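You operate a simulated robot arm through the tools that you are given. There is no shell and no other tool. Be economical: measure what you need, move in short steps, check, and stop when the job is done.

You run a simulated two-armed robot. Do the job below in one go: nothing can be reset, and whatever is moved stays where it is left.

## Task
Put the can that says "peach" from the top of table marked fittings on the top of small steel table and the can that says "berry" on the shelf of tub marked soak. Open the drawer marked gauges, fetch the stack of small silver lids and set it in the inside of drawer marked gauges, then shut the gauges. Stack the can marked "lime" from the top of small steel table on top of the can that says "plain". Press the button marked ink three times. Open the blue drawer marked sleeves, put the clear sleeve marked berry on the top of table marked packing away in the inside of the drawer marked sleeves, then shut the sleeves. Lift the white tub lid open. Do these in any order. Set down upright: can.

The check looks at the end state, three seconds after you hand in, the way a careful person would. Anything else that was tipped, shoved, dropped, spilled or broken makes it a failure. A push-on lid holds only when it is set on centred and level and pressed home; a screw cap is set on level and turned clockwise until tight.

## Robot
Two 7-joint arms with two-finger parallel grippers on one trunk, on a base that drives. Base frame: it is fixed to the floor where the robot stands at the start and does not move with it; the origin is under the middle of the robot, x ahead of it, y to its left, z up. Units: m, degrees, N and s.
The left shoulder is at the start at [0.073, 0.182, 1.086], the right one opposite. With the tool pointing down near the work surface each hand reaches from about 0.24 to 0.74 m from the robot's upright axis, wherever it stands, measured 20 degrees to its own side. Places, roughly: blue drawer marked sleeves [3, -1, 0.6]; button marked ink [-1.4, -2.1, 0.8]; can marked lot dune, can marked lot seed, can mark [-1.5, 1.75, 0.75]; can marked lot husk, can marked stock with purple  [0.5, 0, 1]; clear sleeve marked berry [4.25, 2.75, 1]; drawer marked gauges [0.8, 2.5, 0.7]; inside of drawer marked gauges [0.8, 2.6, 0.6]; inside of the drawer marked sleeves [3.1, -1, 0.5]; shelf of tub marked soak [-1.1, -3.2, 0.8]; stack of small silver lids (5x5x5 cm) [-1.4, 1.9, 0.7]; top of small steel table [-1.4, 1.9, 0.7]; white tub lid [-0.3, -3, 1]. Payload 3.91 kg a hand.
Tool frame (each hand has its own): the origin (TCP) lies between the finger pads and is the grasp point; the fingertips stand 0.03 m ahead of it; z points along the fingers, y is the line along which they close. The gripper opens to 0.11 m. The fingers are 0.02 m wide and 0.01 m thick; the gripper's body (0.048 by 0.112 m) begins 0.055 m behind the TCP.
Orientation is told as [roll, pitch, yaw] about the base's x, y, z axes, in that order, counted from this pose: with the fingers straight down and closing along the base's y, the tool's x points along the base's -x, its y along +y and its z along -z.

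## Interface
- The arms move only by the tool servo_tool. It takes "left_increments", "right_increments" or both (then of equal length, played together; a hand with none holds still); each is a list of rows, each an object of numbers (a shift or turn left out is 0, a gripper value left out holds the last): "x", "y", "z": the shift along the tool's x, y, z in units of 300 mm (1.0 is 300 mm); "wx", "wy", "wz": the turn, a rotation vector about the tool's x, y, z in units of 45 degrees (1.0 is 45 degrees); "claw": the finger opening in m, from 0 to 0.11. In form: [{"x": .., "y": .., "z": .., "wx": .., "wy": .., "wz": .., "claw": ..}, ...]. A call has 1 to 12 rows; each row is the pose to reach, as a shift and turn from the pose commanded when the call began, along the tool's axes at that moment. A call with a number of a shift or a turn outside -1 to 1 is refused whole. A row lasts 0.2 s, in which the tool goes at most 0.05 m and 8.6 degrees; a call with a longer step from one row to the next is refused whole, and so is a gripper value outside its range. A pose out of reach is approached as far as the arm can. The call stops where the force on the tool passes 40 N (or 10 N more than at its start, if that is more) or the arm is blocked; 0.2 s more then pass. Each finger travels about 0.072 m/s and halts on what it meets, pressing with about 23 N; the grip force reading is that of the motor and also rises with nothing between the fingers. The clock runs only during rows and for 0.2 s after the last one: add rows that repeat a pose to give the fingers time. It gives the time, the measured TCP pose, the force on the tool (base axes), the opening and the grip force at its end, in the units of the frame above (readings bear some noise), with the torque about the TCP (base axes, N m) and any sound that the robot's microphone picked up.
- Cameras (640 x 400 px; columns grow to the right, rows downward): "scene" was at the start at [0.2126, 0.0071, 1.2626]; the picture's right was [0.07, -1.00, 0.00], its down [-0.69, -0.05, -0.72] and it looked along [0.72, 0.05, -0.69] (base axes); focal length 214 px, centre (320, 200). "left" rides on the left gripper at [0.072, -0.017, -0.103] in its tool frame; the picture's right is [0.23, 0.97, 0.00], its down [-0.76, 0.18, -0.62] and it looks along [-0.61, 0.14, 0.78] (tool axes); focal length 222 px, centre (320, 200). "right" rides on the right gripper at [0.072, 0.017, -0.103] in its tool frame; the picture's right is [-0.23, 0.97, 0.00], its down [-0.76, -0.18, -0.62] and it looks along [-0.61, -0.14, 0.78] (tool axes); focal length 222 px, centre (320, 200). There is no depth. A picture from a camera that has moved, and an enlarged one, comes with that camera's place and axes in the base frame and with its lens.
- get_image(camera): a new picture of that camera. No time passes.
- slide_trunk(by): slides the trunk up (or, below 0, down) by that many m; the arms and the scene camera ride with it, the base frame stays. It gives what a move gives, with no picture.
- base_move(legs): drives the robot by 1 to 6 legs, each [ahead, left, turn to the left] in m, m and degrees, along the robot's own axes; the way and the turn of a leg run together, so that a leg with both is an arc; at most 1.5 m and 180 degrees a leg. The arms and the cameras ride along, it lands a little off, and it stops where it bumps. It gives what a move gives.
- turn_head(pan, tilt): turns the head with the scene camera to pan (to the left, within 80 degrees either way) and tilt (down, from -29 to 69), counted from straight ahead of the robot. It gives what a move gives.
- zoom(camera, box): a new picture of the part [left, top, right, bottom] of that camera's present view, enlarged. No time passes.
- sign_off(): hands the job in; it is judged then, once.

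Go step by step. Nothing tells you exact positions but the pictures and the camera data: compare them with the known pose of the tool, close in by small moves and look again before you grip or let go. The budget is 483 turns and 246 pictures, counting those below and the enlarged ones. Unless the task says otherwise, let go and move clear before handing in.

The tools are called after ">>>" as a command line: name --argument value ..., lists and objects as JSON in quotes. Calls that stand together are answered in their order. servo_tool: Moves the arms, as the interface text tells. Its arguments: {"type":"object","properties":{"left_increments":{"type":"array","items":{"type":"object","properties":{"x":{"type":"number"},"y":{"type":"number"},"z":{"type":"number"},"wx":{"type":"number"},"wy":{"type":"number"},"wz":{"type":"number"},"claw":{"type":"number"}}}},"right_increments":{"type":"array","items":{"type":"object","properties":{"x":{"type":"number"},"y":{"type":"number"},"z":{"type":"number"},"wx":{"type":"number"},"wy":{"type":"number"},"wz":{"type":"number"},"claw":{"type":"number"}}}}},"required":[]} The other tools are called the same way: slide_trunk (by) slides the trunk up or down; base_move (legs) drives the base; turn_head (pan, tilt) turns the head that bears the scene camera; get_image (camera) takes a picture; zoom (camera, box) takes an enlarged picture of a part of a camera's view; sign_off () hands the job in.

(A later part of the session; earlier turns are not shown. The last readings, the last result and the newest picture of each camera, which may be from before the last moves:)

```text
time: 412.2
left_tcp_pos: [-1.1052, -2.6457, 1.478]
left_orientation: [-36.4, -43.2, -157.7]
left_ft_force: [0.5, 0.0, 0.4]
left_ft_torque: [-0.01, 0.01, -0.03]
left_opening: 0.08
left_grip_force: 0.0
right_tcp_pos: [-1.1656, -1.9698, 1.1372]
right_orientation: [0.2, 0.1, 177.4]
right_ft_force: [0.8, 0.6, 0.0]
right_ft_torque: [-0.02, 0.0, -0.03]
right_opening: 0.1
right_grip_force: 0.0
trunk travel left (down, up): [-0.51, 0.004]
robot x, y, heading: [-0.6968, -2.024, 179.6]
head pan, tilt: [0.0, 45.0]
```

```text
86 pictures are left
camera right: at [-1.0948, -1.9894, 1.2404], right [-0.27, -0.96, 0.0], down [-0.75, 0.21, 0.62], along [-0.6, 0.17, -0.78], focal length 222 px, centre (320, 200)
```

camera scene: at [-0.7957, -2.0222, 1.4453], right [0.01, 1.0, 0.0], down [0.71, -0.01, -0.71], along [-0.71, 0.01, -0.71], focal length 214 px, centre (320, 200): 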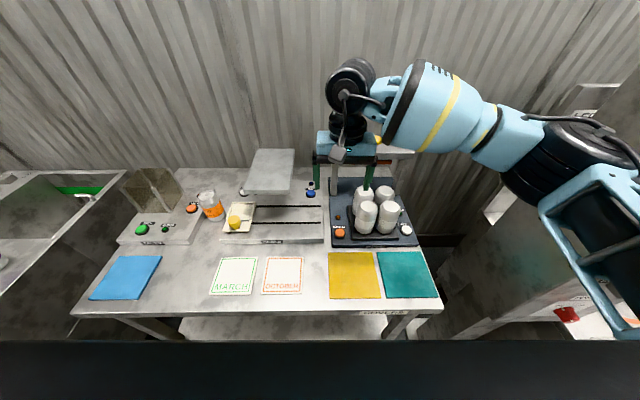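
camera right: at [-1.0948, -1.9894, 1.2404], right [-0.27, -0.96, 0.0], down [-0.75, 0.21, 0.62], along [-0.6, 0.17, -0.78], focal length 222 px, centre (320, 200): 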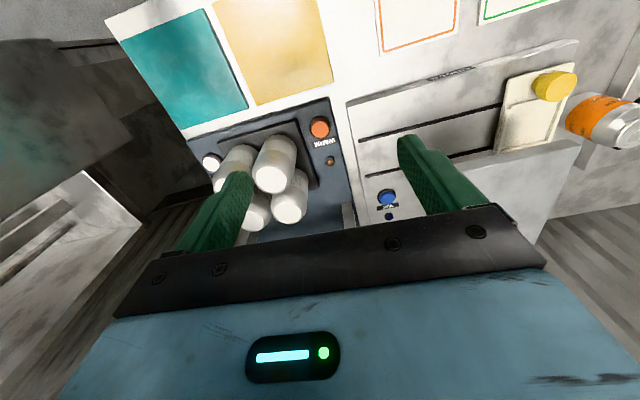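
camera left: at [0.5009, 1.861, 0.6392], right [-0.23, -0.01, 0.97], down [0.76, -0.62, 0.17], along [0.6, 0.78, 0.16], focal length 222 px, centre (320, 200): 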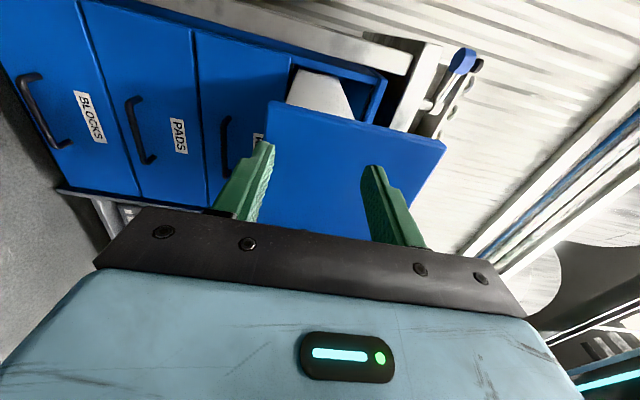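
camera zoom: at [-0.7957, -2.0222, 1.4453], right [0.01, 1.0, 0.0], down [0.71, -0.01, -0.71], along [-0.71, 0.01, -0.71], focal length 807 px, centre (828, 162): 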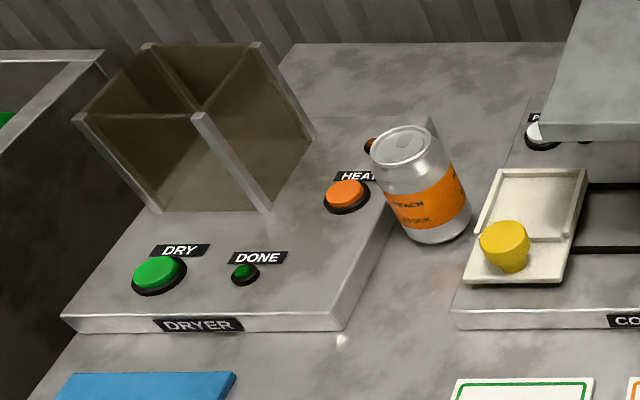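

INK is the blue button at ≈(−1.447, −2.056, 0.83) on the coder. I move the base 0.1 m forward, and bring nearly closed fingers above it, offset north of the platen.

>>> base_move --legs '[[0.1, 0, 0]]'

>>> servo_tool --right_increments '[{"x": -0.1, "y": 0.03, "claw": 0.03}, {"x": -0.22, "y": 0.07}, {"x": -0.35, "y": 0.11}, {"x": -0.48, "y": 0.15}, {"x": -0.58, "y": 0.17}, {"x": -0.58, "y": 0.17, "z": 0.14}, {"x": -0.58, "y": 0.17, "z": 0.28}, {"x": -0.58, "y": 0.17, "z": 0.42}, {"x": -0.58, "y": 0.17, "z": 0.5}, {"x": -0.58, "y": 0.17, "z": 0.5}]'

>>> get_image --camera "right"

>>> zoom --camera "scene" --box '[210, 140, 430, 260]'

```text
time: 413.4
left_tcp_pos: [-1.2041, -2.6444, 1.4795]
left_orientation: [-36.5, -43.3, -157.8]
left_ft_force: [-0.1, 0.8, -0.3]
left_ft_torque: [-0.02, 0.0, 0.02]
left_opening: 0.0799
left_grip_force: 0.1
right_tcp_pos: [-1.2629, -1.9684, 1.1386]
right_orientation: [0.2, 0.0, 177.3]
right_ft_force: [0.6, -0.6, 0.1]
right_ft_torque: [-0.01, -0.01, 0.0]
right_opening: 0.0999
right_grip_force: 0.0
trunk travel left (down, up): [-0.51, 0.004]
robot x, y, heading: [-0.7949, -2.0253, 179.4]
head pan, tilt: [0.0, 45.0]
```

```text
time: 415.6
left_tcp_pos: [-1.2029, -2.645, 1.4774]
left_orientation: [-36.3, -43.2, -158.0]
left_ft_force: [-0.2, -0.6, -0.2]
left_ft_torque: [0.05, 0.03, -0.01]
left_opening: 0.0799
left_grip_force: 0.1
right_tcp_pos: [-1.405, -1.981, 1.0041]
right_orientation: [0.2, -0.1, 177.4]
right_ft_force: [-0.4, 0.2, -0.4]
right_ft_torque: [-0.04, -0.01, 0.0]
right_opening: 0.03
right_grip_force: 0.0
right hand out of reach, approached as far as the arm can: row 4, 5, 6, 7, 8, 9, 10
trunk travel left (down, up): [-0.51, 0.004]
robot x, y, heading: [-0.7986, -2.0225, 179.6]
head pan, tilt: [0.0, 45.0]
```

```text
85 pictures are left
camera right: at [-1.3333, -1.9996, 1.1076], right [-0.27, -0.96, 0.0], down [-0.75, 0.21, 0.62], along [-0.6, 0.17, -0.78], focal length 222 px, centre (320, 200)
```

right: 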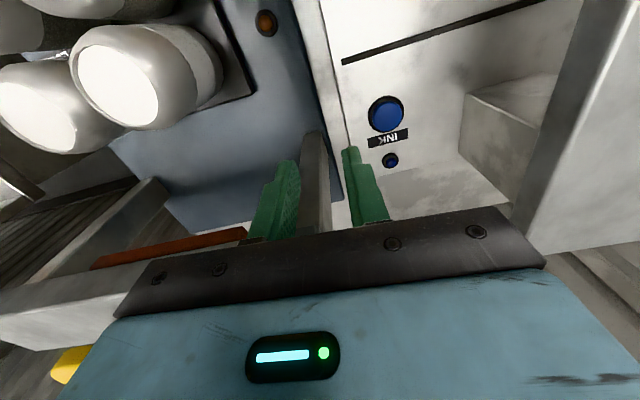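

```text
2.91 times, centred on (320, 200) of scene
camera zoom: at [-0.8929, -2.0214, 1.4455], right [0.01, 1.0, 0.0], down [0.71, -0.01, -0.71], along [-0.71, 0.01, -0.71], focal length 624 px, centre (320, 200)
```

zoom: 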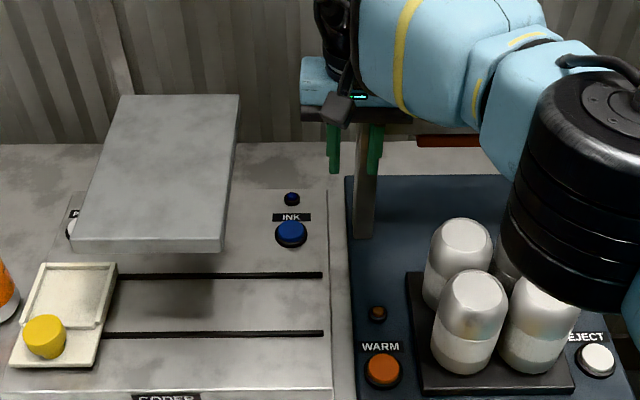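

Button confirmed at (−1.44, −2.053). I nudge the base 5 cm closer and lower the trunk 8 cm for better reach, after shifting the hand between post and platen.

>>> servo_tool --right_increments '[{"y": 0.1, "claw": 0.02}, {"y": 0.19}, {"y": 0.19, "x": 0.1}, {"y": 0.19, "x": 0.1}]'

>>> slide_trunk --by -0.06

>>> base_move --legs '[[0.05, 0, 0]]'

>>> get_image --camera "right"

```text
time: 416.6
left_tcp_pos: [-1.2038, -2.6453, 1.4771]
left_orientation: [-36.5, -43.2, -157.7]
left_ft_force: [0.0, 0.7, 0.1]
left_ft_torque: [0.02, -0.03, 0.0]
left_opening: 0.0798
left_grip_force: 0.1
right_tcp_pos: [-1.382, -2.0408, 1.0061]
right_orientation: [0.5, -0.7, 177.6]
right_ft_force: [0.7, -0.4, -0.2]
right_ft_torque: [0.05, 0.01, -0.02]
right_opening: 0.02
right_grip_force: 0.1
right hand out of reach, approached as far as the arm can: row 1, 2, 3, 4
trunk travel left (down, up): [-0.51, 0.004]
robot x, y, heading: [-0.796, -2.0245, 179.4]
head pan, tilt: [0.0, 45.0]
```

```text
time: 417.6
left_tcp_pos: [-1.204, -2.644, 1.4177]
left_orientation: [-36.3, -43.3, -157.8]
left_ft_force: [-0.2, -0.2, 0.1]
left_ft_torque: [0.01, -0.02, 0.02]
left_opening: 0.0798
left_grip_force: 0.0
right_tcp_pos: [-1.3782, -2.0399, 0.9435]
right_orientation: [0.3, 0.0, 177.3]
right_ft_force: [-0.2, 0.0, -0.2]
right_ft_torque: [0.0, 0.03, -0.05]
right_opening: 0.0198
right_grip_force: 0.0
trunk travel left (down, up): [-0.45, 0.064]
robot x, y, heading: [-0.7998, -2.0256, 179.3]
head pan, tilt: [0.0, 45.0]
```

```text
time: 418.5
left_tcp_pos: [-1.2541, -2.6442, 1.4181]
left_orientation: [-36.4, -43.2, -157.6]
left_ft_force: [-0.3, 0.0, 0.0]
left_ft_torque: [-0.01, 0.02, -0.04]
left_opening: 0.0799
left_grip_force: 0.0
right_tcp_pos: [-1.4298, -2.0393, 0.9449]
right_orientation: [0.2, 0.0, 177.4]
right_ft_force: [-0.8, 0.1, 0.9]
right_ft_torque: [0.0, 0.02, 0.02]
right_opening: 0.0198
right_grip_force: 0.1
trunk travel left (down, up): [-0.45, 0.064]
robot x, y, heading: [-0.8453, -2.0244, 179.2]
head pan, tilt: [0.0, 45.0]
```

```text
83 pictures are left
camera right: at [-1.3579, -2.0585, 1.0465], right [-0.27, -0.96, 0.0], down [-0.75, 0.21, 0.62], along [-0.6, 0.17, -0.78], focal length 222 px, centre (320, 200)
```

right: 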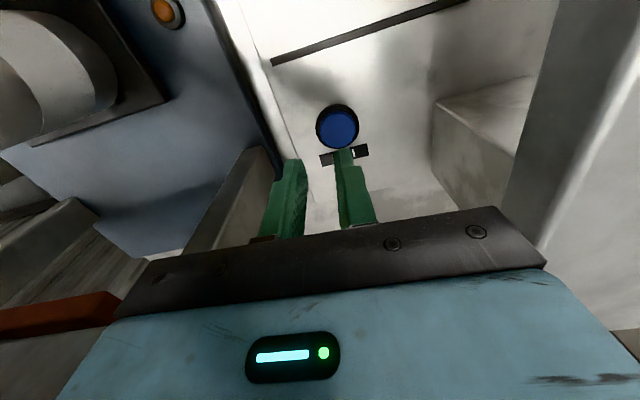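

Aligned. I shift 1 cm forward and come down to just above the button, then press.

>>> servo_tool --right_increments '[{"x": -0.035}, {"x": -0.035, "z": 0.1}, {"x": -0.035, "z": 0.2}, {"x": -0.035, "z": 0.23}, {"x": -0.035, "z": 0.25}]'

>>> servo_tool --right_increments '[{"z": 0.01}, {"z": 0.02}, {"z": 0.03}, {"z": 0.04}, {"z": 0.04}]'

>>> zoom --camera "right" --box '[230, 80, 430, 240]'

```text
time: 419.7
left_tcp_pos: [-1.2525, -2.6439, 1.4179]
left_orientation: [-36.4, -43.2, -157.7]
left_ft_force: [1.1, 0.1, -1.1]
left_ft_torque: [0.01, -0.03, 0.04]
left_opening: 0.0802
left_grip_force: 0.0
right_tcp_pos: [-1.439, -2.0391, 0.8682]
right_orientation: [0.3, 0.0, 177.5]
right_ft_force: [0.8, 0.1, 6.2]
right_ft_torque: [-0.05, 0.0, 0.02]
right_opening: 0.0198
right_grip_force: 0.0
trunk travel left (down, up): [-0.45, 0.064]
robot x, y, heading: [-0.8444, -2.0217, 179.6]
head pan, tilt: [0.0, 45.0]
heard: click
```

```text
time: 420.9
left_tcp_pos: [-1.251, -2.6427, 1.4194]
left_orientation: [-36.5, -43.2, -157.7]
left_ft_force: [-0.5, -0.1, -0.1]
left_ft_torque: [0.0, 0.02, 0.03]
left_opening: 0.0803
left_grip_force: 0.0
right_tcp_pos: [-1.4387, -2.0393, 0.8607]
right_orientation: [0.3, -0.2, 177.4]
right_ft_force: [4.5, 2.2, 36.3]
right_ft_torque: [-0.4, -0.16, 0.0]
right_opening: 0.0195
right_grip_force: 0.0
trunk travel left (down, up): [-0.45, 0.064]
robot x, y, heading: [-0.8457, -2.0221, 179.1]
head pan, tilt: [0.0, 45.0]
```

```text
2.50 times, centred on (330, 160) of right
camera zoom: at [-1.3674, -2.0585, 0.9631], right [-0.27, -0.96, 0.01], down [-0.75, 0.22, 0.63], along [-0.6, 0.16, -0.78], focal length 555 px, centre (295, 300)
```

zoom: 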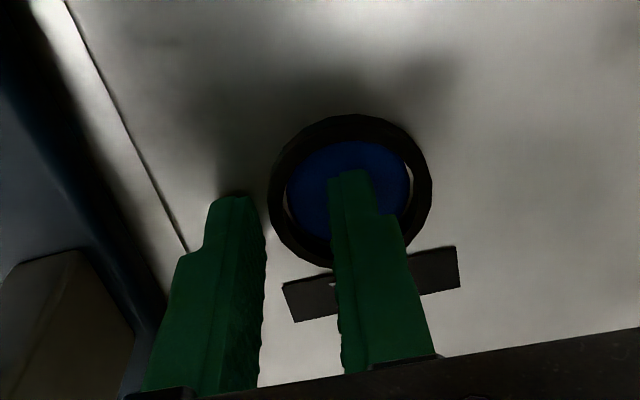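

One click heard (press 1). I lift clear, then press again to the same depth.

>>> servo_tool --right_increments '[{"z": -0.04}, {"z": -0.08}, {"z": -0.1}, {"z": -0.1}]'

>>> servo_tool --right_increments '[{"z": 0.03}, {"z": 0.05}, {"z": 0.07}, {"z": 0.075}, {"z": 0.075}]'

>>> servo_tool --right_increments '[{"z": -0.03}, {"z": -0.06}, {"z": -0.08}, {"z": -0.08}]'

```text
time: 421.9
left_tcp_pos: [-1.2545, -2.6453, 1.4169]
left_orientation: [-36.4, -43.1, -157.6]
left_ft_force: [-0.1, 0.0, -0.7]
left_ft_torque: [-0.01, 0.0, 0.02]
left_opening: 0.0801
left_grip_force: 0.1
right_tcp_pos: [-1.4395, -2.0375, 0.8853]
right_orientation: [0.2, 0.1, 177.4]
right_ft_force: [-0.3, 0.1, -0.2]
right_ft_torque: [0.0, -0.01, 0.02]
right_opening: 0.02
right_grip_force: 0.1
trunk travel left (down, up): [-0.45, 0.064]
robot x, y, heading: [-0.8454, -2.0238, 179.4]
head pan, tilt: [0.0, 45.0]
```

```text
time: 423.1
left_tcp_pos: [-1.2539, -2.6446, 1.4184]
left_orientation: [-36.4, -43.2, -157.8]
left_ft_force: [0.1, -0.3, -0.4]
left_ft_torque: [0.0, 0.02, 0.03]
left_opening: 0.0799
left_grip_force: 0.1
right_tcp_pos: [-1.4402, -2.0389, 0.8658]
right_orientation: [0.2, -0.1, 177.4]
right_ft_force: [-4.8, 1.2, 14.2]
right_ft_torque: [-0.15, 0.13, -0.02]
right_opening: 0.0199
right_grip_force: 0.1
trunk travel left (down, up): [-0.45, 0.064]
robot x, y, heading: [-0.8473, -2.0257, 179.5]
head pan, tilt: [0.0, 45.0]
heard: click
```

```text
time: 424.1
left_tcp_pos: [-1.2549, -2.6437, 1.4169]
left_orientation: [-36.4, -43.0, -157.8]
left_ft_force: [-0.7, -0.7, -0.2]
left_ft_torque: [-0.01, -0.01, 0.01]
left_opening: 0.0799
left_grip_force: 0.0
right_tcp_pos: [-1.4393, -2.0398, 0.8869]
right_orientation: [0.1, 0.1, 177.4]
right_ft_force: [-0.5, 0.0, 0.7]
right_ft_torque: [-0.01, -0.01, 0.01]
right_opening: 0.0202
right_grip_force: 0.1
trunk travel left (down, up): [-0.45, 0.064]
robot x, y, heading: [-0.8485, -2.0252, 179.2]
head pan, tilt: [0.0, 45.0]
```

Second click. Third press.

>>> servo_tool --right_increments '[{"z": 0.03}, {"z": 0.05}, {"z": 0.07}, {"z": 0.078}, {"z": 0.078}]'

>>> servo_tool --right_increments '[{"z": -0.06}, {"z": -0.16}, {"z": -0.3}, {"z": -0.46}, {"z": -0.6}, {"z": -0.75}, {"z": -0.9}]'

>>> zoom --camera "scene" --box '[200, 130, 420, 290]'

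```text
time: 425.3
left_tcp_pos: [-1.2531, -2.6437, 1.4177]
left_orientation: [-36.5, -43.2, -157.8]
left_ft_force: [-0.2, -0.4, -0.3]
left_ft_torque: [0.01, 0.0, 0.0]
left_opening: 0.0801
left_grip_force: 0.1
right_tcp_pos: [-1.4389, -2.0379, 0.8657]
right_orientation: [0.3, -0.1, 177.4]
right_ft_force: [-2.2, 0.3, 14.9]
right_ft_torque: [-0.16, 0.06, -0.07]
right_opening: 0.0199
right_grip_force: 0.0
trunk travel left (down, up): [-0.45, 0.064]
robot x, y, heading: [-0.8468, -2.0214, 179.2]
head pan, tilt: [0.0, 45.0]
heard: click
```

```text
time: 426.9
left_tcp_pos: [-1.2535, -2.6453, 1.4188]
left_orientation: [-36.5, -43.2, -157.7]
left_ft_force: [0.5, -0.3, 0.1]
left_ft_torque: [-0.02, -0.02, 0.0]
left_opening: 0.08
left_grip_force: 0.1
right_tcp_pos: [-1.4369, -2.0366, 1.1378]
right_orientation: [0.2, 0.1, 177.4]
right_ft_force: [-0.6, 0.0, 0.5]
right_ft_torque: [-0.02, 0.0, 0.04]
right_opening: 0.0201
right_grip_force: 0.0
trunk travel left (down, up): [-0.45, 0.064]
robot x, y, heading: [-0.8474, -2.0259, 179.0]
head pan, tilt: [0.0, 45.0]
```

```text
2.50 times, centred on (310, 210) of scene
camera zoom: at [-1.0128, -2.0199, 1.3762], right [0.01, 1.0, 0.0], down [0.71, -0.01, -0.71], along [-0.71, 0.01, -0.71], focal length 536 px, centre (345, 175)
```

zoom: 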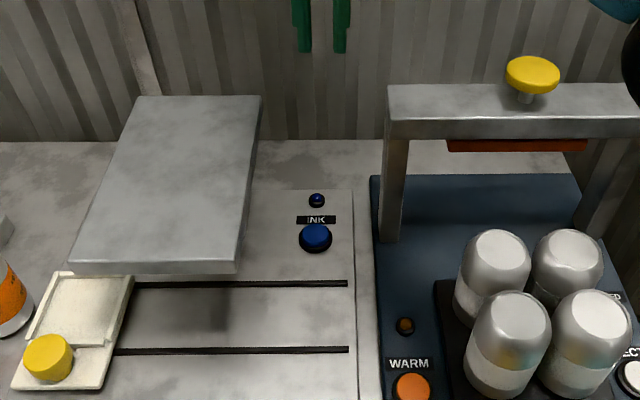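

Three clicks. Now to the white tub on the cart: back off and face south.

>>> base_move --legs '[[-0.55, 0, 0], [0, 0, 90]]'

>>> slide_trunk --by 0.06

>>> get_image --camera "scene"

>>> get_image --camera "right"

```text
time: 433.9
left_tcp_pos: [0.3314, -2.4325, 1.4171]
left_orientation: [-36.4, -43.1, -66.9]
left_ft_force: [0.1, 0.1, -0.9]
left_ft_torque: [0.01, -0.02, 0.01]
left_opening: 0.0801
left_grip_force: 0.0
right_tcp_pos: [-0.2738, -2.6242, 1.1361]
right_orientation: [0.2, 0.1, -91.9]
right_ft_force: [0.7, 0.1, -0.8]
right_ft_torque: [0.02, -0.03, 0.04]
right_opening: 0.0198
right_grip_force: 0.1
trunk travel left (down, up): [-0.45, 0.064]
robot x, y, heading: [-0.2961, -2.031, -89.8]
head pan, tilt: [0.0, 45.0]
```

```text
time: 434.9
left_tcp_pos: [0.3302, -2.4351, 1.4764]
left_orientation: [-36.3, -43.1, -67.1]
left_ft_force: [-0.5, -0.6, -0.5]
left_ft_torque: [0.02, 0.04, 0.0]
left_opening: 0.0798
left_grip_force: 0.1
right_tcp_pos: [-0.2752, -2.6102, 1.2453]
right_orientation: [0.3, -4.8, -91.8]
right_ft_force: [0.1, -0.6, -0.4]
right_ft_torque: [-0.03, 0.02, 0.02]
right_opening: 0.0202
right_grip_force: 0.1
trunk travel left (down, up): [-0.51, 0.004]
robot x, y, heading: [-0.2953, -2.0339, -89.8]
head pan, tilt: [0.0, 45.0]
```

```text
80 pictures are left
camera scene: at [-0.2967, -2.1284, 1.4451], right [-1.0, 0.0, 0.0], down [0.0, 0.71, -0.71], along [0.0, -0.71, -0.71], focal length 214 px, centre (320, 200)
```

scene: 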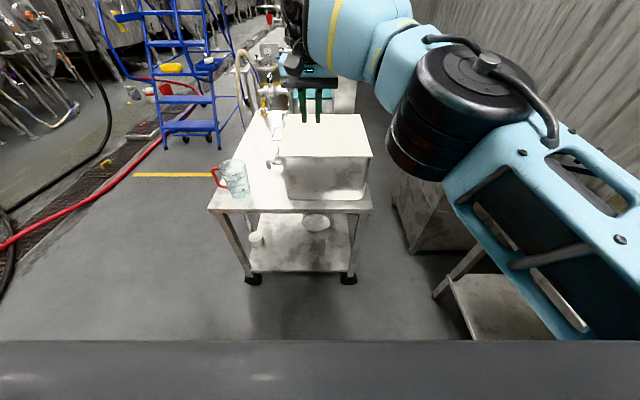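

```text
79 pictures are left
camera right: at [-0.2566, -2.5294, 1.3421], right [0.97, -0.26, 0.03], down [-0.2, -0.7, 0.69], along [-0.16, -0.67, -0.73], focal length 222 px, centre (320, 200)
```

right: 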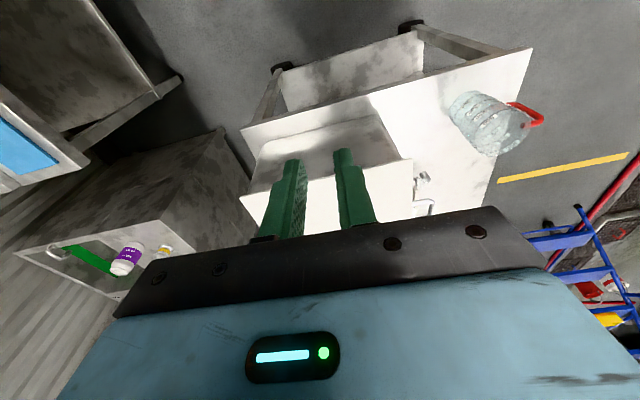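

>>> servo_tool --right_increments '[{"y": -0.14, "wy": 0.03}, {"y": -0.28, "wy": 0.06}, {"y": -0.42, "wy": 0.08, "x": 0.05}, {"y": -0.56, "wy": 0.1, "x": 0.1}, {"y": -0.7, "wy": 0.1, "x": 0.15}, {"y": -0.8, "wy": 0.1, "x": 0.2}]'

>>> zoom --camera "scene" --box '[190, 80, 400, 230]'

>>> zoom --camera "right" --box '[200, 20, 640, 260]'

```text
time: 436.4
left_tcp_pos: [0.33, -2.4313, 1.4777]
left_orientation: [-36.4, -43.2, -67.0]
left_ft_force: [-0.2, 0.8, 0.3]
left_ft_torque: [0.0, -0.04, -0.02]
left_opening: 0.0797
left_grip_force: 0.0
right_tcp_pos: [-0.5138, -2.5425, 1.2397]
right_orientation: [0.4, -0.6, -91.7]
right_ft_force: [-0.5, -0.8, -0.4]
right_ft_torque: [0.01, -0.03, 0.0]
right_opening: 0.02
right_grip_force: 0.0
trunk travel left (down, up): [-0.51, 0.004]
robot x, y, heading: [-0.2938, -2.0346, -89.7]
head pan, tilt: [0.0, 45.0]
```

```text
2.67 times, centred on (295, 155) of scene
camera zoom: at [-0.2972, -2.1272, 1.4454], right [-1.0, 0.0, 0.0], down [0.0, 0.71, -0.71], along [0.0, -0.71, -0.71], focal length 572 px, centre (387, 320)
```

zoom: 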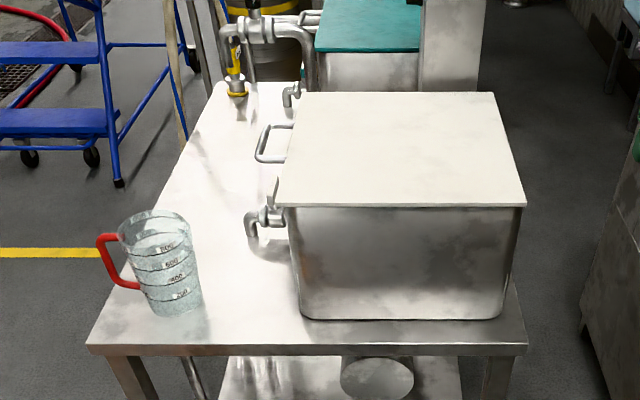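

```text
1.45 times, centred on (420, 140) of right
camera zoom: at [-0.4956, -2.4688, 1.3419], right [0.97, -0.26, 0.01], down [-0.21, -0.75, 0.63], along [-0.16, -0.61, -0.78], focal length 323 px, centre (174, 287)
```

zoom: 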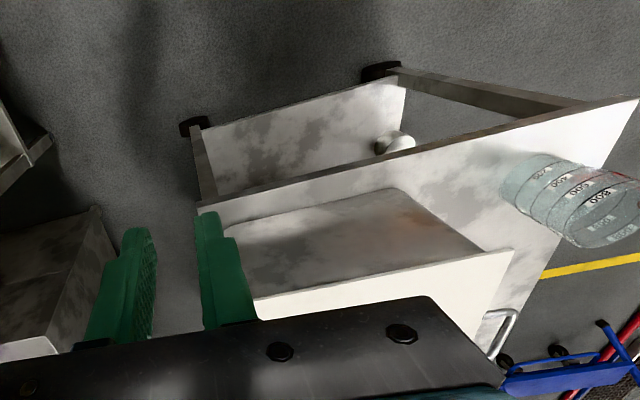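

The white lid (top z≈1.0, x −0.49..−0.145, y −2.79..−3.16) has a U-handle on its east side at x≈−0.095, y −2.925..−3.02, so it hinges on the west edge. I drive closer.

>>> base_move --legs '[[0.38, 0.12, 0]]'

>>> zoom --camera "scene" --box '[220, 110, 420, 260]'

>>> get_image --camera "right"

```text
time: 438.8
left_tcp_pos: [0.452, -2.8118, 1.4774]
left_orientation: [-36.5, -43.2, -67.0]
left_ft_force: [0.8, -0.2, 0.8]
left_ft_torque: [-0.02, 0.01, 0.0]
left_opening: 0.08
left_grip_force: 0.0
right_tcp_pos: [-0.3914, -2.923, 1.2395]
right_orientation: [0.4, -0.6, -91.7]
right_ft_force: [-0.3, 0.2, 0.4]
right_ft_torque: [-0.02, 0.0, -0.01]
right_opening: 0.0202
right_grip_force: 0.0
trunk travel left (down, up): [-0.51, 0.004]
robot x, y, heading: [-0.1751, -2.4151, -89.8]
head pan, tilt: [0.0, 45.0]
```

```text
2.67 times, centred on (320, 185) of scene
camera zoom: at [-0.1762, -2.5076, 1.4455], right [-1.0, 0.0, 0.0], down [0.0, 0.71, -0.71], along [0.0, -0.71, -0.71], focal length 572 px, centre (320, 240)
```

zoom: 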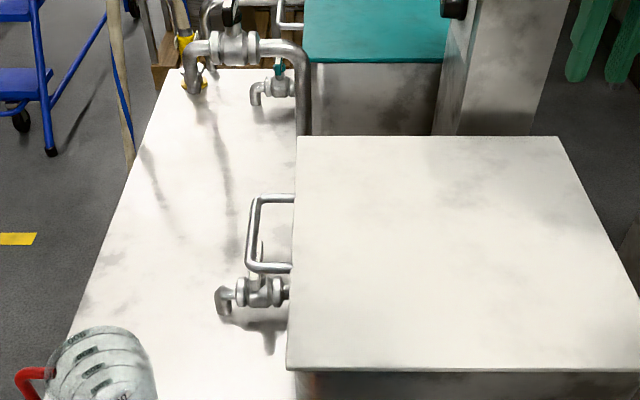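

```text
75 pictures are left
camera right: at [-0.3739, -2.8498, 1.3421], right [0.97, -0.26, 0.01], down [-0.2, -0.75, 0.63], along [-0.15, -0.61, -0.78], focal length 222 px, centre (320, 200)
```

right: 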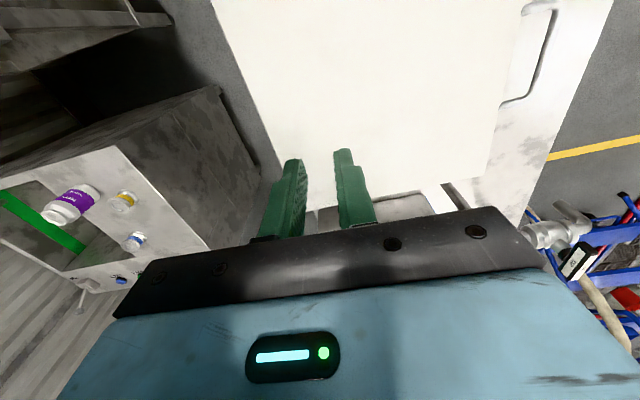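

Handle bar centre ≈(−0.100, −2.960, 1.005), 4.6 cm from the lid edge. I move the hand above it.

>>> servo_tool --right_increments '[{"x": -0.01, "y": 0.14, "claw": 0.038}, {"x": -0.025, "y": 0.28}, {"x": -0.04, "y": 0.42}, {"x": -0.055, "y": 0.56}, {"x": -0.07, "y": 0.7}, {"x": -0.085, "y": 0.84}, {"x": -0.094, "y": 0.975}, {"x": -0.094, "y": 0.975, "z": 0.15}, {"x": -0.094, "y": 0.975, "z": 0.3}, {"x": -0.094, "y": 0.975, "z": 0.45}, {"x": -0.094, "y": 0.975, "z": 0.5}, {"x": -0.094, "y": 0.975, "z": 0.5}]'

>>> zoom --camera "right" --box '[200, 40, 480, 240]'

>>> zoom --camera "scene" --box '[220, 110, 420, 260]'

```text
time: 441.4
left_tcp_pos: [0.4519, -2.8116, 1.478]
left_orientation: [-36.5, -43.2, -66.8]
left_ft_force: [-0.2, 0.3, 0.6]
left_ft_torque: [-0.03, -0.02, -0.02]
left_opening: 0.0801
left_grip_force: 0.1
right_tcp_pos: [-0.0994, -2.96, 1.0935]
right_orientation: [0.4, -0.6, -91.7]
right_ft_force: [-0.7, 0.8, 0.2]
right_ft_torque: [-0.01, 0.02, 0.01]
right_opening: 0.0379
right_grip_force: 0.2
right hand out of reach, approached as far as the arm can: row 7
trunk travel left (down, up): [-0.51, 0.004]
robot x, y, heading: [-0.176, -2.4138, -89.8]
head pan, tilt: [0.0, 45.0]
```

```text
2.00 times, centred on (340, 140) of right
camera zoom: at [-0.0805, -2.887, 1.1942], right [0.97, -0.26, 0.01], down [-0.2, -0.75, 0.63], along [-0.15, -0.61, -0.78], focal length 444 px, centre (280, 320)
```

zoom: 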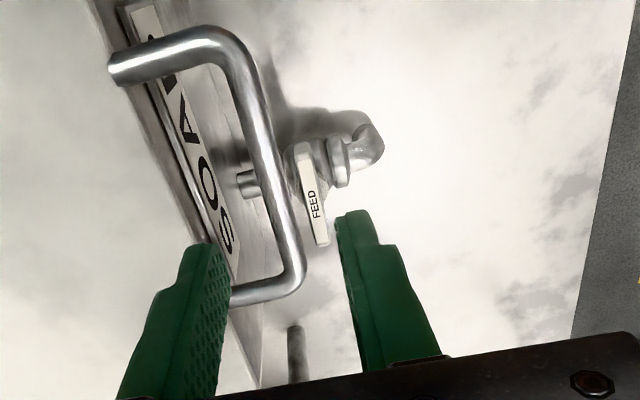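

```text
2.67 times, centred on (320, 185) of scene
camera zoom: at [-0.1759, -2.508, 1.4454], right [-1.0, 0.0, 0.0], down [0.0, 0.71, -0.71], along [0.0, -0.71, -0.71], focal length 572 px, centre (320, 240)
```

zoom: 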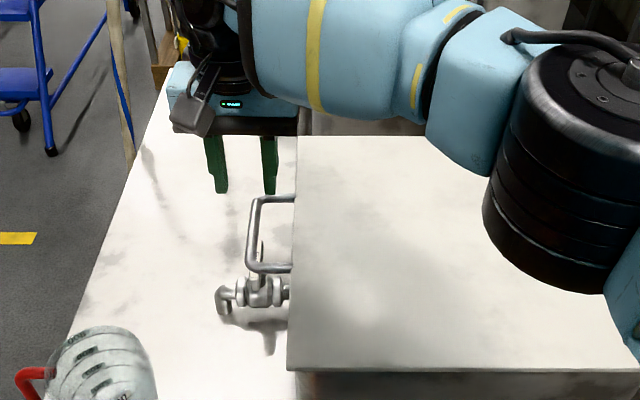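

I notice the tub's side bears a "SOAK" label; the listed shelf location matched the sink deck, which I'll double-check afterwards. Continue: lower the fingers around the bar and grip.

>>> servo_tool --right_increments '[{"z": 0.1}, {"z": 0.2}, {"z": 0.245}, {"z": 0.245}]'

>>> zoom --camera "right" --box '[200, 40, 480, 240]'

```text
time: 442.4
left_tcp_pos: [0.4531, -2.8122, 1.478]
left_orientation: [-36.4, -43.1, -66.8]
left_ft_force: [0.6, -0.6, -0.1]
left_ft_torque: [-0.01, 0.02, 0.0]
left_opening: 0.0801
left_grip_force: 0.0
right_tcp_pos: [-0.0968, -2.9615, 1.0195]
right_orientation: [0.4, -0.6, -91.6]
right_ft_force: [0.3, 0.5, -0.1]
right_ft_torque: [-0.02, -0.01, -0.02]
right_opening: 0.038
right_grip_force: 0.0
trunk travel left (down, up): [-0.51, 0.004]
robot x, y, heading: [-0.1721, -2.4143, -89.7]
head pan, tilt: [0.0, 45.0]
```

```text
2.00 times, centred on (340, 140) of right
camera zoom: at [-0.0795, -2.8891, 1.1208], right [0.97, -0.26, 0.01], down [-0.2, -0.75, 0.63], along [-0.16, -0.61, -0.78], focal length 444 px, centre (280, 320)
```

zoom: 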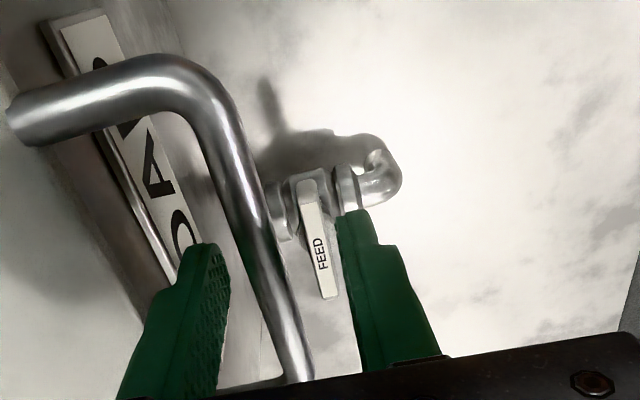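

>>> servo_tool --right_increments '[{"claw": 0.0}, {"claw": 0.0}, {"claw": 0.0}, {"claw": 0.0}]'

```text
time: 443.4
left_tcp_pos: [0.4486, -2.8109, 1.48]
left_orientation: [-36.3, -43.1, -67.0]
left_ft_force: [-1.4, 0.7, -0.5]
left_ft_torque: [0.01, -0.04, 0.0]
left_opening: 0.08
left_grip_force: 0.0
right_tcp_pos: [-0.1019, -2.9625, 1.0181]
right_orientation: [0.2, -0.5, -92.0]
right_ft_force: [-20.6, 4.2, -2.2]
right_ft_torque: [-0.03, 0.28, 0.93]
right_opening: 0.0115
right_grip_force: 45.1
trunk travel left (down, up): [-0.51, 0.004]
robot x, y, heading: [-0.1763, -2.411, -89.9]
head pan, tilt: [0.0, 45.0]
```

Bar gripped. I first relieve the sideways preload, then raise it along the hinge arc.

>>> servo_tool --right_increments '[{"y": -0.014}, {"y": -0.02, "z": -0.14}, {"y": -0.045, "z": -0.285}, {"y": -0.086, "z": -0.425, "x": -0.002}, {"y": -0.143, "z": -0.56, "x": -0.004}, {"y": -0.215, "z": -0.69, "x": -0.006}, {"y": -0.3, "z": -0.81, "x": -0.008}, {"y": -0.39, "z": -0.915, "x": -0.011}]'

>>> get_image --camera "scene"

```text
time: 445.2
left_tcp_pos: [0.4543, -2.8136, 1.4776]
left_orientation: [-36.5, -43.3, -66.8]
left_ft_force: [-0.5, -0.3, -1.2]
left_ft_torque: [0.0, -0.01, 0.01]
left_opening: 0.0802
left_grip_force: 0.0
right_tcp_pos: [-0.2141, -2.9615, 1.2932]
right_orientation: [0.6, -0.9, -91.5]
right_ft_force: [14.5, -11.3, 13.1]
right_ft_torque: [-1.3, -0.26, 0.85]
right_opening: 0.0118
right_grip_force: 44.6
trunk travel left (down, up): [-0.51, 0.004]
robot x, y, heading: [-0.1779, -2.4117, -89.9]
head pan, tilt: [0.0, 45.0]
```

```text
71 pictures are left
camera scene: at [-0.1739, -2.5094, 1.4455], right [-1.0, 0.0, 0.0], down [0.0, 0.71, -0.71], along [0.0, -0.71, -0.71], focal length 214 px, centre (320, 200)
```

scene: 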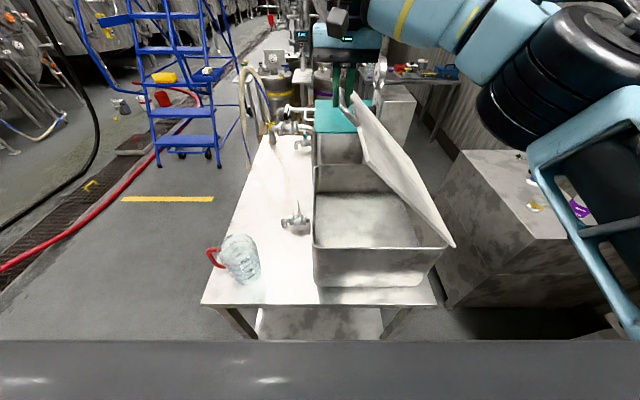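

The lid is swinging up about its west edge. Continue the arc to just past vertical.

>>> servo_tool --right_increments '[{"y": 0.013, "z": -0.013, "x": -0.01}, {"y": -0.108, "z": -0.121, "x": -0.013}, {"y": -0.243, "z": -0.213, "x": -0.017}, {"y": -0.387, "z": -0.289, "x": -0.021}, {"y": -0.54, "z": -0.346, "x": -0.026}, {"y": -0.698, "z": -0.384, "x": -0.03}, {"y": -0.86, "z": -0.402, "x": -0.034}]'

>>> get_image --camera "scene"

```text
time: 446.8
left_tcp_pos: [0.4502, -2.8125, 1.4781]
left_orientation: [-36.5, -43.3, -67.0]
left_ft_force: [-0.4, 0.1, 0.2]
left_ft_torque: [0.0, -0.01, 0.02]
left_opening: 0.0799
left_grip_force: 0.1
right_tcp_pos: [-0.4769, -2.9607, 1.4104]
right_orientation: [0.5, -1.1, -91.7]
right_ft_force: [0.4, -4.8, 2.7]
right_ft_torque: [0.23, -0.12, 0.84]
right_opening: 0.012
right_grip_force: 45.5
trunk travel left (down, up): [-0.51, 0.004]
robot x, y, heading: [-0.1737, -2.4123, -89.7]
head pan, tilt: [0.0, 45.0]
```

```text
70 pictures are left
camera scene: at [-0.1773, -2.5091, 1.4454], right [-1.0, 0.0, 0.0], down [0.0, 0.71, -0.71], along [0.0, -0.71, -0.71], focal length 214 px, centre (320, 200)
```

scene: 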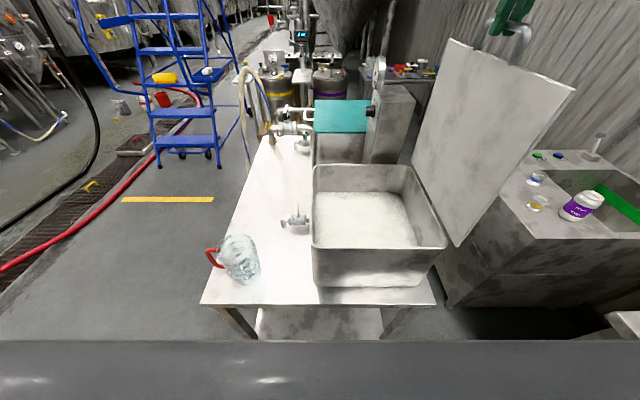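

Nearly vertical with little force. Ease it past vertical, watching the force.

>>> servo_tool --right_increments '[{"y": -0.1, "z": 0.0, "x": -0.003}, {"y": -0.2, "z": 0.006, "x": -0.006}, {"y": -0.3, "z": 0.017, "x": -0.009}, {"y": -0.38, "z": 0.032, "x": -0.011}]'

>>> get_image --camera "scene"

```text
time: 447.6
left_tcp_pos: [0.4511, -2.8128, 1.477]
left_orientation: [-36.4, -43.1, -67.0]
left_ft_force: [-0.1, -0.3, 0.2]
left_ft_torque: [-0.06, 0.01, 0.01]
left_opening: 0.0798
left_grip_force: 0.1
right_tcp_pos: [-0.541, -2.9519, 1.3997]
right_orientation: [0.5, -1.8, -91.6]
right_ft_force: [-2.3, -10.2, 8.6]
right_ft_torque: [-0.3, 0.17, 0.9]
right_opening: 0.012
right_grip_force: 45.0
right hand out of reach, approached as far as the arm can: row 1, 2, 3
trunk travel left (down, up): [-0.51, 0.004]
robot x, y, heading: [-0.177, -2.4142, -90.0]
head pan, tilt: [0.0, 45.0]
stopped in row 3 (right hand): the force on the tool passed its limit at 50 N (the readings are from after the stop); the commanded pose is now the measured one
```

```text
69 pictures are left
camera scene: at [-0.1768, -2.5104, 1.445], right [-1.0, 0.0, 0.0], down [0.0, 0.71, -0.71], along [0.0, -0.71, -0.71], focal length 214 px, centre (320, 200)
```

scene: 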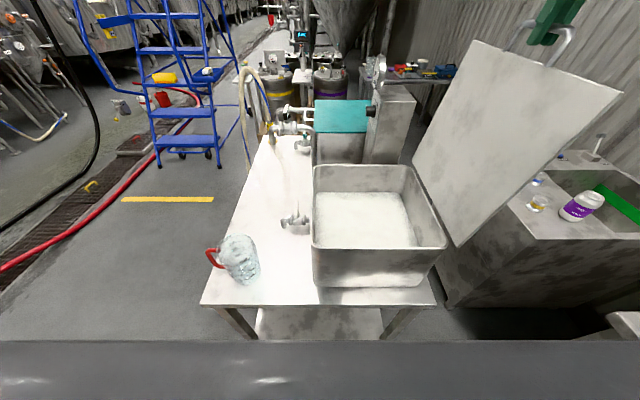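

The lid is past vertical and hit resistance. I release carefully and lift the hand clear.

>>> servo_tool --right_increments '[{"claw": 0.02}, {"claw": 0.04}, {"claw": 0.05}, {"claw": 0.05}]'

>>> servo_tool --right_increments '[{"z": -0.1}, {"z": -0.2}, {"z": -0.26}, {"z": -0.26, "x": 0.1}, {"z": -0.26, "x": 0.2}]'

>>> get_image --camera "scene"

```text
time: 448.6
left_tcp_pos: [0.4523, -2.8117, 1.4779]
left_orientation: [-36.4, -43.1, -67.0]
left_ft_force: [-0.3, 0.0, 0.9]
left_ft_torque: [0.01, 0.03, -0.03]
left_opening: 0.08
left_grip_force: 0.0
right_tcp_pos: [-0.541, -2.9493, 1.4011]
right_orientation: [0.5, -1.4, -91.8]
right_ft_force: [-0.8, -0.4, 0.2]
right_ft_torque: [-0.03, 0.03, -0.02]
right_opening: 0.0502
right_grip_force: 0.3
trunk travel left (down, up): [-0.51, 0.004]
robot x, y, heading: [-0.1738, -2.4125, -89.9]
head pan, tilt: [0.0, 45.0]
```

```text
time: 449.8
left_tcp_pos: [0.4521, -2.8097, 1.4782]
left_orientation: [-36.3, -43.3, -66.8]
left_ft_force: [0.1, -0.1, 0.5]
left_ft_torque: [0.03, 0.02, -0.02]
left_opening: 0.0801
left_grip_force: 0.1
right_tcp_pos: [-0.5378, -2.8829, 1.4701]
right_orientation: [0.4, -1.6, -91.8]
right_ft_force: [-0.9, 1.5, 0.4]
right_ft_torque: [-0.01, 0.01, -0.05]
right_opening: 0.05
right_grip_force: 0.0
right hand out of reach, approached as far as the arm can: row 1, 2, 3, 4, 5
trunk travel left (down, up): [-0.51, 0.004]
robot x, y, heading: [-0.1769, -2.4146, -89.8]
head pan, tilt: [0.0, 45.0]
```

```text
68 pictures are left
camera scene: at [-0.1765, -2.5075, 1.4455], right [-1.0, 0.0, 0.0], down [0.0, 0.71, -0.71], along [0.0, -0.71, -0.71], focal length 214 px, centre (320, 200)
```

scene: 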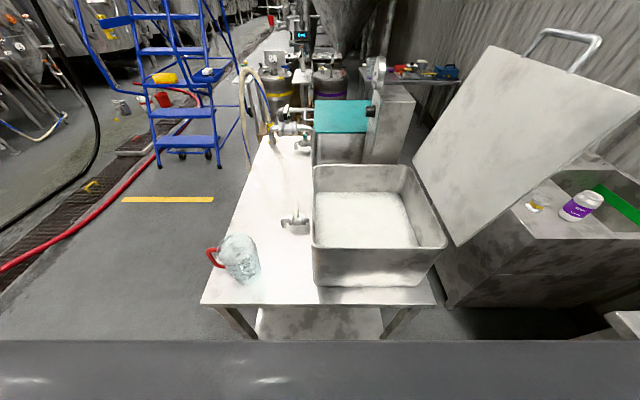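

The lid stays open. Now I check the sink's label from here.

>>> turn_head --pan -45 --tilt 40

>>> get_image --camera "scene"

```text
time: 450.9
left_tcp_pos: [0.4509, -2.8116, 1.4767]
left_orientation: [-36.4, -43.1, -66.9]
left_ft_force: [-0.9, -0.3, -0.1]
left_ft_torque: [-0.03, -0.01, -0.01]
left_opening: 0.0801
left_grip_force: 0.1
right_tcp_pos: [-0.539, -2.8847, 1.4701]
right_orientation: [0.5, -1.6, -91.9]
right_ft_force: [0.0, 0.4, -0.2]
right_ft_torque: [-0.05, -0.01, -0.03]
right_opening: 0.0503
right_grip_force: 0.1
trunk travel left (down, up): [-0.51, 0.004]
robot x, y, heading: [-0.1771, -2.4152, -89.7]
head pan, tilt: [-45.0, 40.0]
```

```text
67 pictures are left
camera scene: at [-0.2362, -2.4876, 1.4526], right [-0.71, 0.7, 0.0], down [0.45, 0.46, -0.77], along [-0.54, -0.54, -0.64], focal length 214 px, centre (320, 200)
```

scene: 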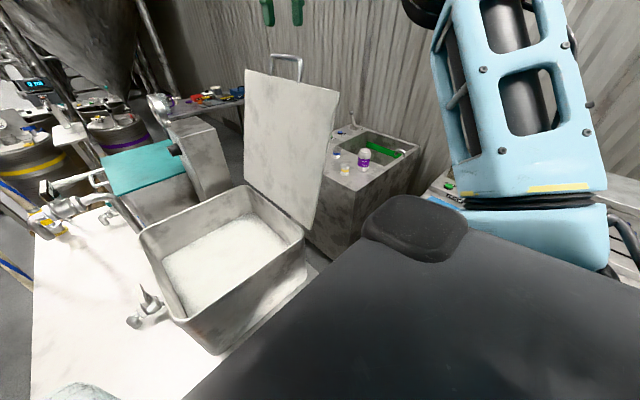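

>>> get_image --camera "left"

>>> zoom --camera "scene" --box '[320, 110, 430, 250]'

```text
66 pictures are left
camera left: at [0.4501, -2.6853, 1.4963], right [0.81, 0.1, -0.58], down [0.58, -0.06, 0.81], along [0.04, -0.99, -0.1], focal length 222 px, centre (320, 200)
```

left: 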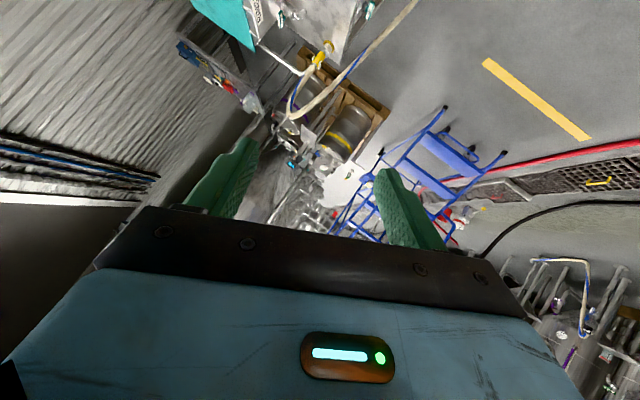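

```text
2.86 times, centred on (375, 180) of scene
camera zoom: at [-0.2362, -2.4876, 1.4526], right [-0.71, 0.7, 0.0], down [0.45, 0.46, -0.77], along [-0.54, -0.54, -0.64], focal length 613 px, centre (163, 257)
```

zoom: 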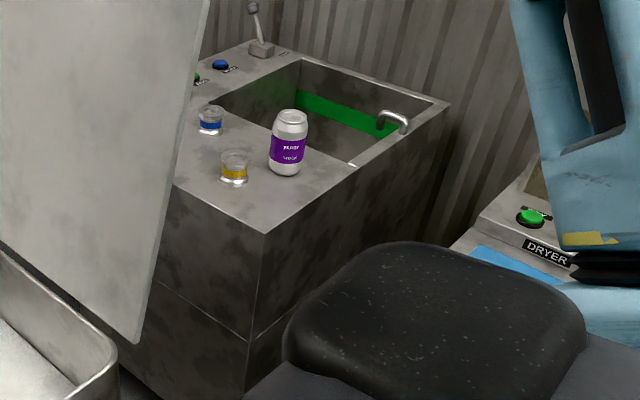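

Berry's spot matches the listed shelf location exactly. Now for the sleeves drawer: back up, turn east and look for a way from the south.

>>> base_move --legs '[[-0.35, 0, 0], [0, 0, 75]]'

>>> turn_head --pan 10 --tilt 25

>>> get_image --camera "scene"

```text
time: 456.4
left_tcp_pos: [0.3655, -1.5502, 1.4772]
left_orientation: [-36.3, -43.1, 8.8]
left_ft_force: [-0.8, 0.2, 0.2]
left_ft_torque: [0.03, 0.01, -0.03]
left_opening: 0.0802
left_grip_force: 0.1
right_tcp_pos: [0.1902, -2.5282, 1.4695]
right_orientation: [0.5, -1.5, -16.2]
right_ft_force: [0.0, -0.3, -0.1]
right_ft_torque: [-0.01, -0.01, 0.01]
right_opening: 0.0501
right_grip_force: 0.1
trunk travel left (down, up): [-0.51, 0.004]
robot x, y, heading: [-0.1743, -2.0588, -14.0]
head pan, tilt: [-45.0, 40.0]
```

```text
time: 457.7
left_tcp_pos: [0.3644, -1.5517, 1.4773]
left_orientation: [-36.5, -43.2, 8.8]
left_ft_force: [-0.3, -0.3, 0.1]
left_ft_torque: [0.0, -0.02, -0.02]
left_opening: 0.0799
left_grip_force: 0.1
right_tcp_pos: [0.1905, -2.5285, 1.4704]
right_orientation: [0.6, -1.5, -16.2]
right_ft_force: [-0.7, 0.0, 0.2]
right_ft_torque: [0.01, 0.02, 0.03]
right_opening: 0.0502
right_grip_force: 0.1
trunk travel left (down, up): [-0.51, 0.004]
robot x, y, heading: [-0.1782, -2.0601, -14.1]
head pan, tilt: [10.0, 25.0]
```

```text
64 pictures are left
camera scene: at [-0.0708, -2.0688, 1.4759], right [-0.07, -1.0, 0.0], down [-0.42, 0.03, -0.91], along [0.9, -0.07, -0.42], focal length 214 px, centre (320, 200)
```

scene: 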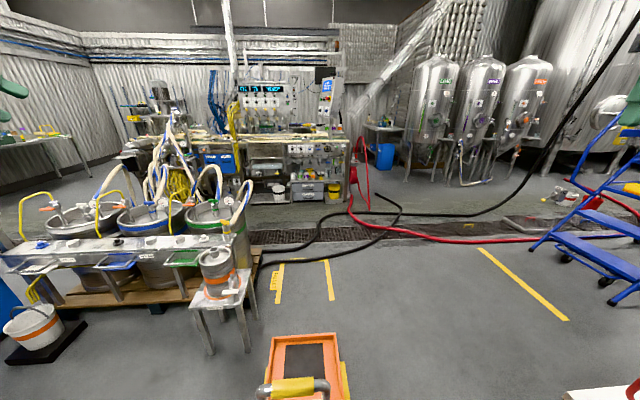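

>>> zoom --camera "scene" --box '[180, 120, 420, 290]'

```text
2.35 times, centred on (300, 205) of scene
camera zoom: at [-0.0708, -2.0688, 1.4759], right [-0.07, -1.0, 0.0], down [-0.42, 0.03, -0.91], along [0.9, -0.07, -0.42], focal length 505 px, centre (367, 188)
```

zoom: 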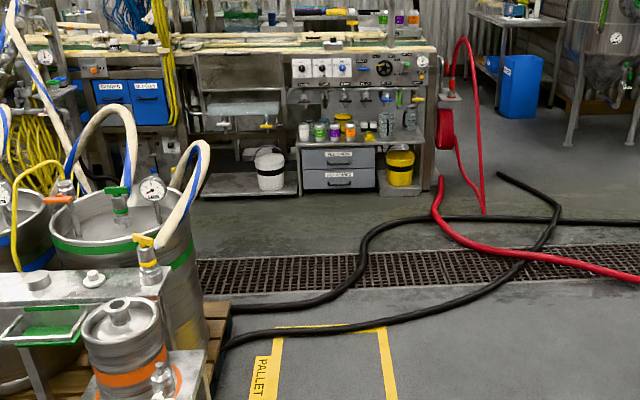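

>>> zoom --camera "scene" --box '[190, 130, 270, 190]'

```text
6.67 times, centred on (230, 160) of scene
camera zoom: at [-0.0708, -2.0688, 1.4759], right [-0.07, -1.0, 0.0], down [-0.42, 0.03, -0.91], along [0.9, -0.07, -0.42], focal length 1430 px, centre (920, 467)
```

zoom: 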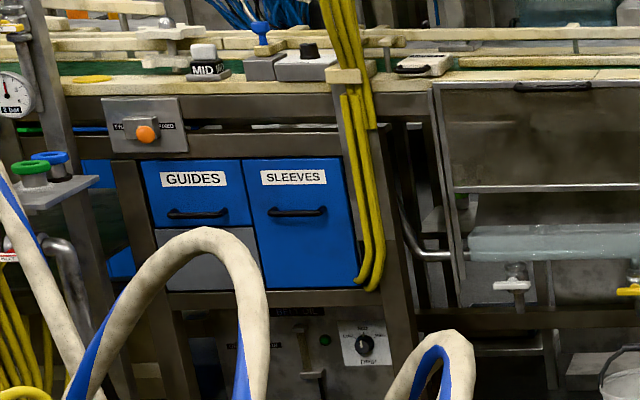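

The SLEEVES drawer is the right-hand blue one, ≈(2.95, −0.99), about 25 cm tall – so the sleeve can stand upright. I go around the trolley on its south side.

>>> base_move --legs '[[0.341, -0.213, 0], [0.372, -0.247, 0], [0.6, 0.078, 0]]'

>>> get_image --camera "scene"

```text
time: 459.7
left_tcp_pos: [0.4976, -1.7654, 1.479]
left_orientation: [-36.4, -43.2, 9.3]
left_ft_force: [0.5, -0.2, 0.3]
left_ft_torque: [0.04, 0.03, 0.0]
left_opening: 0.08
left_grip_force: 0.1
right_tcp_pos: [0.3309, -2.7426, 1.4697]
right_orientation: [0.6, -1.5, -15.7]
right_ft_force: [1.6, -1.0, -0.6]
right_ft_torque: [0.06, 0.06, -0.01]
right_opening: 0.0503
right_grip_force: 0.0
trunk travel left (down, up): [-0.51, 0.004]
robot x, y, heading: [-0.0392, -2.2739, -13.6]
head pan, tilt: [10.0, 25.0]
stopped in leg 1: the robot was blocked; the commanded pose is now the measured one
```

```text
61 pictures are left
camera scene: at [0.0674, -2.2864, 1.4758], right [-0.06, -1.0, 0.0], down [-0.42, 0.03, -0.91], along [0.9, -0.06, -0.42], focal length 214 px, centre (320, 200)
```

scene: 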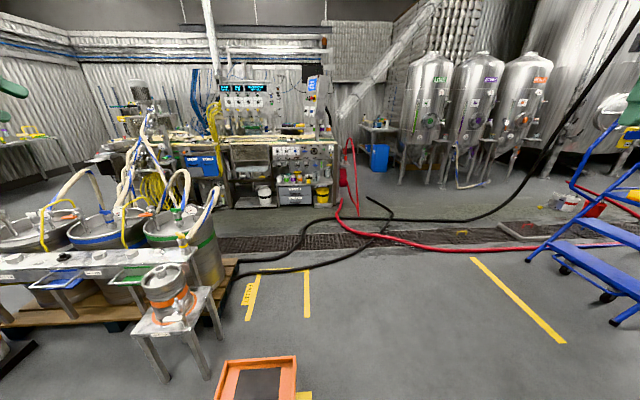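

>>> turn_head --pan 10 --tilt 62

>>> get_image --camera "scene"

```text
time: 460.7
left_tcp_pos: [0.496, -1.7593, 1.4776]
left_orientation: [-36.6, -43.2, 9.4]
left_ft_force: [-0.3, -0.6, -0.7]
left_ft_torque: [0.0, -0.01, -0.02]
left_opening: 0.08
left_grip_force: 0.0
right_tcp_pos: [0.3304, -2.7385, 1.4721]
right_orientation: [0.3, -1.7, -15.7]
right_ft_force: [-0.3, 0.4, 0.8]
right_ft_torque: [0.01, 0.01, -0.03]
right_opening: 0.0501
right_grip_force: 0.1
trunk travel left (down, up): [-0.51, 0.004]
robot x, y, heading: [-0.0371, -2.2757, -14.0]
head pan, tilt: [10.0, 62.0]
```

```text
60 pictures are left
camera scene: at [0.0374, -2.2808, 1.4237], right [-0.06, -1.0, 0.0], down [-0.88, 0.06, -0.47], along [0.47, -0.03, -0.88], focal length 214 px, centre (320, 200)
```

scene: 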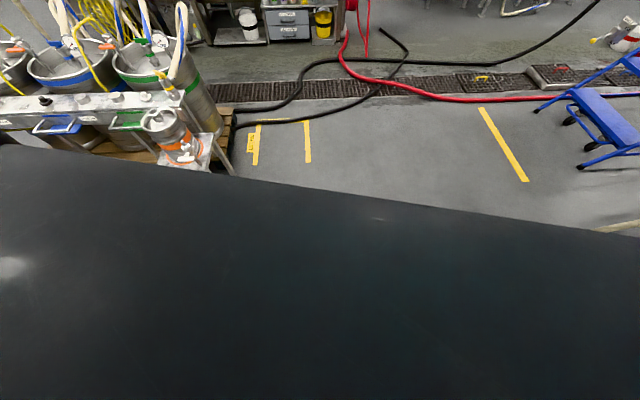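

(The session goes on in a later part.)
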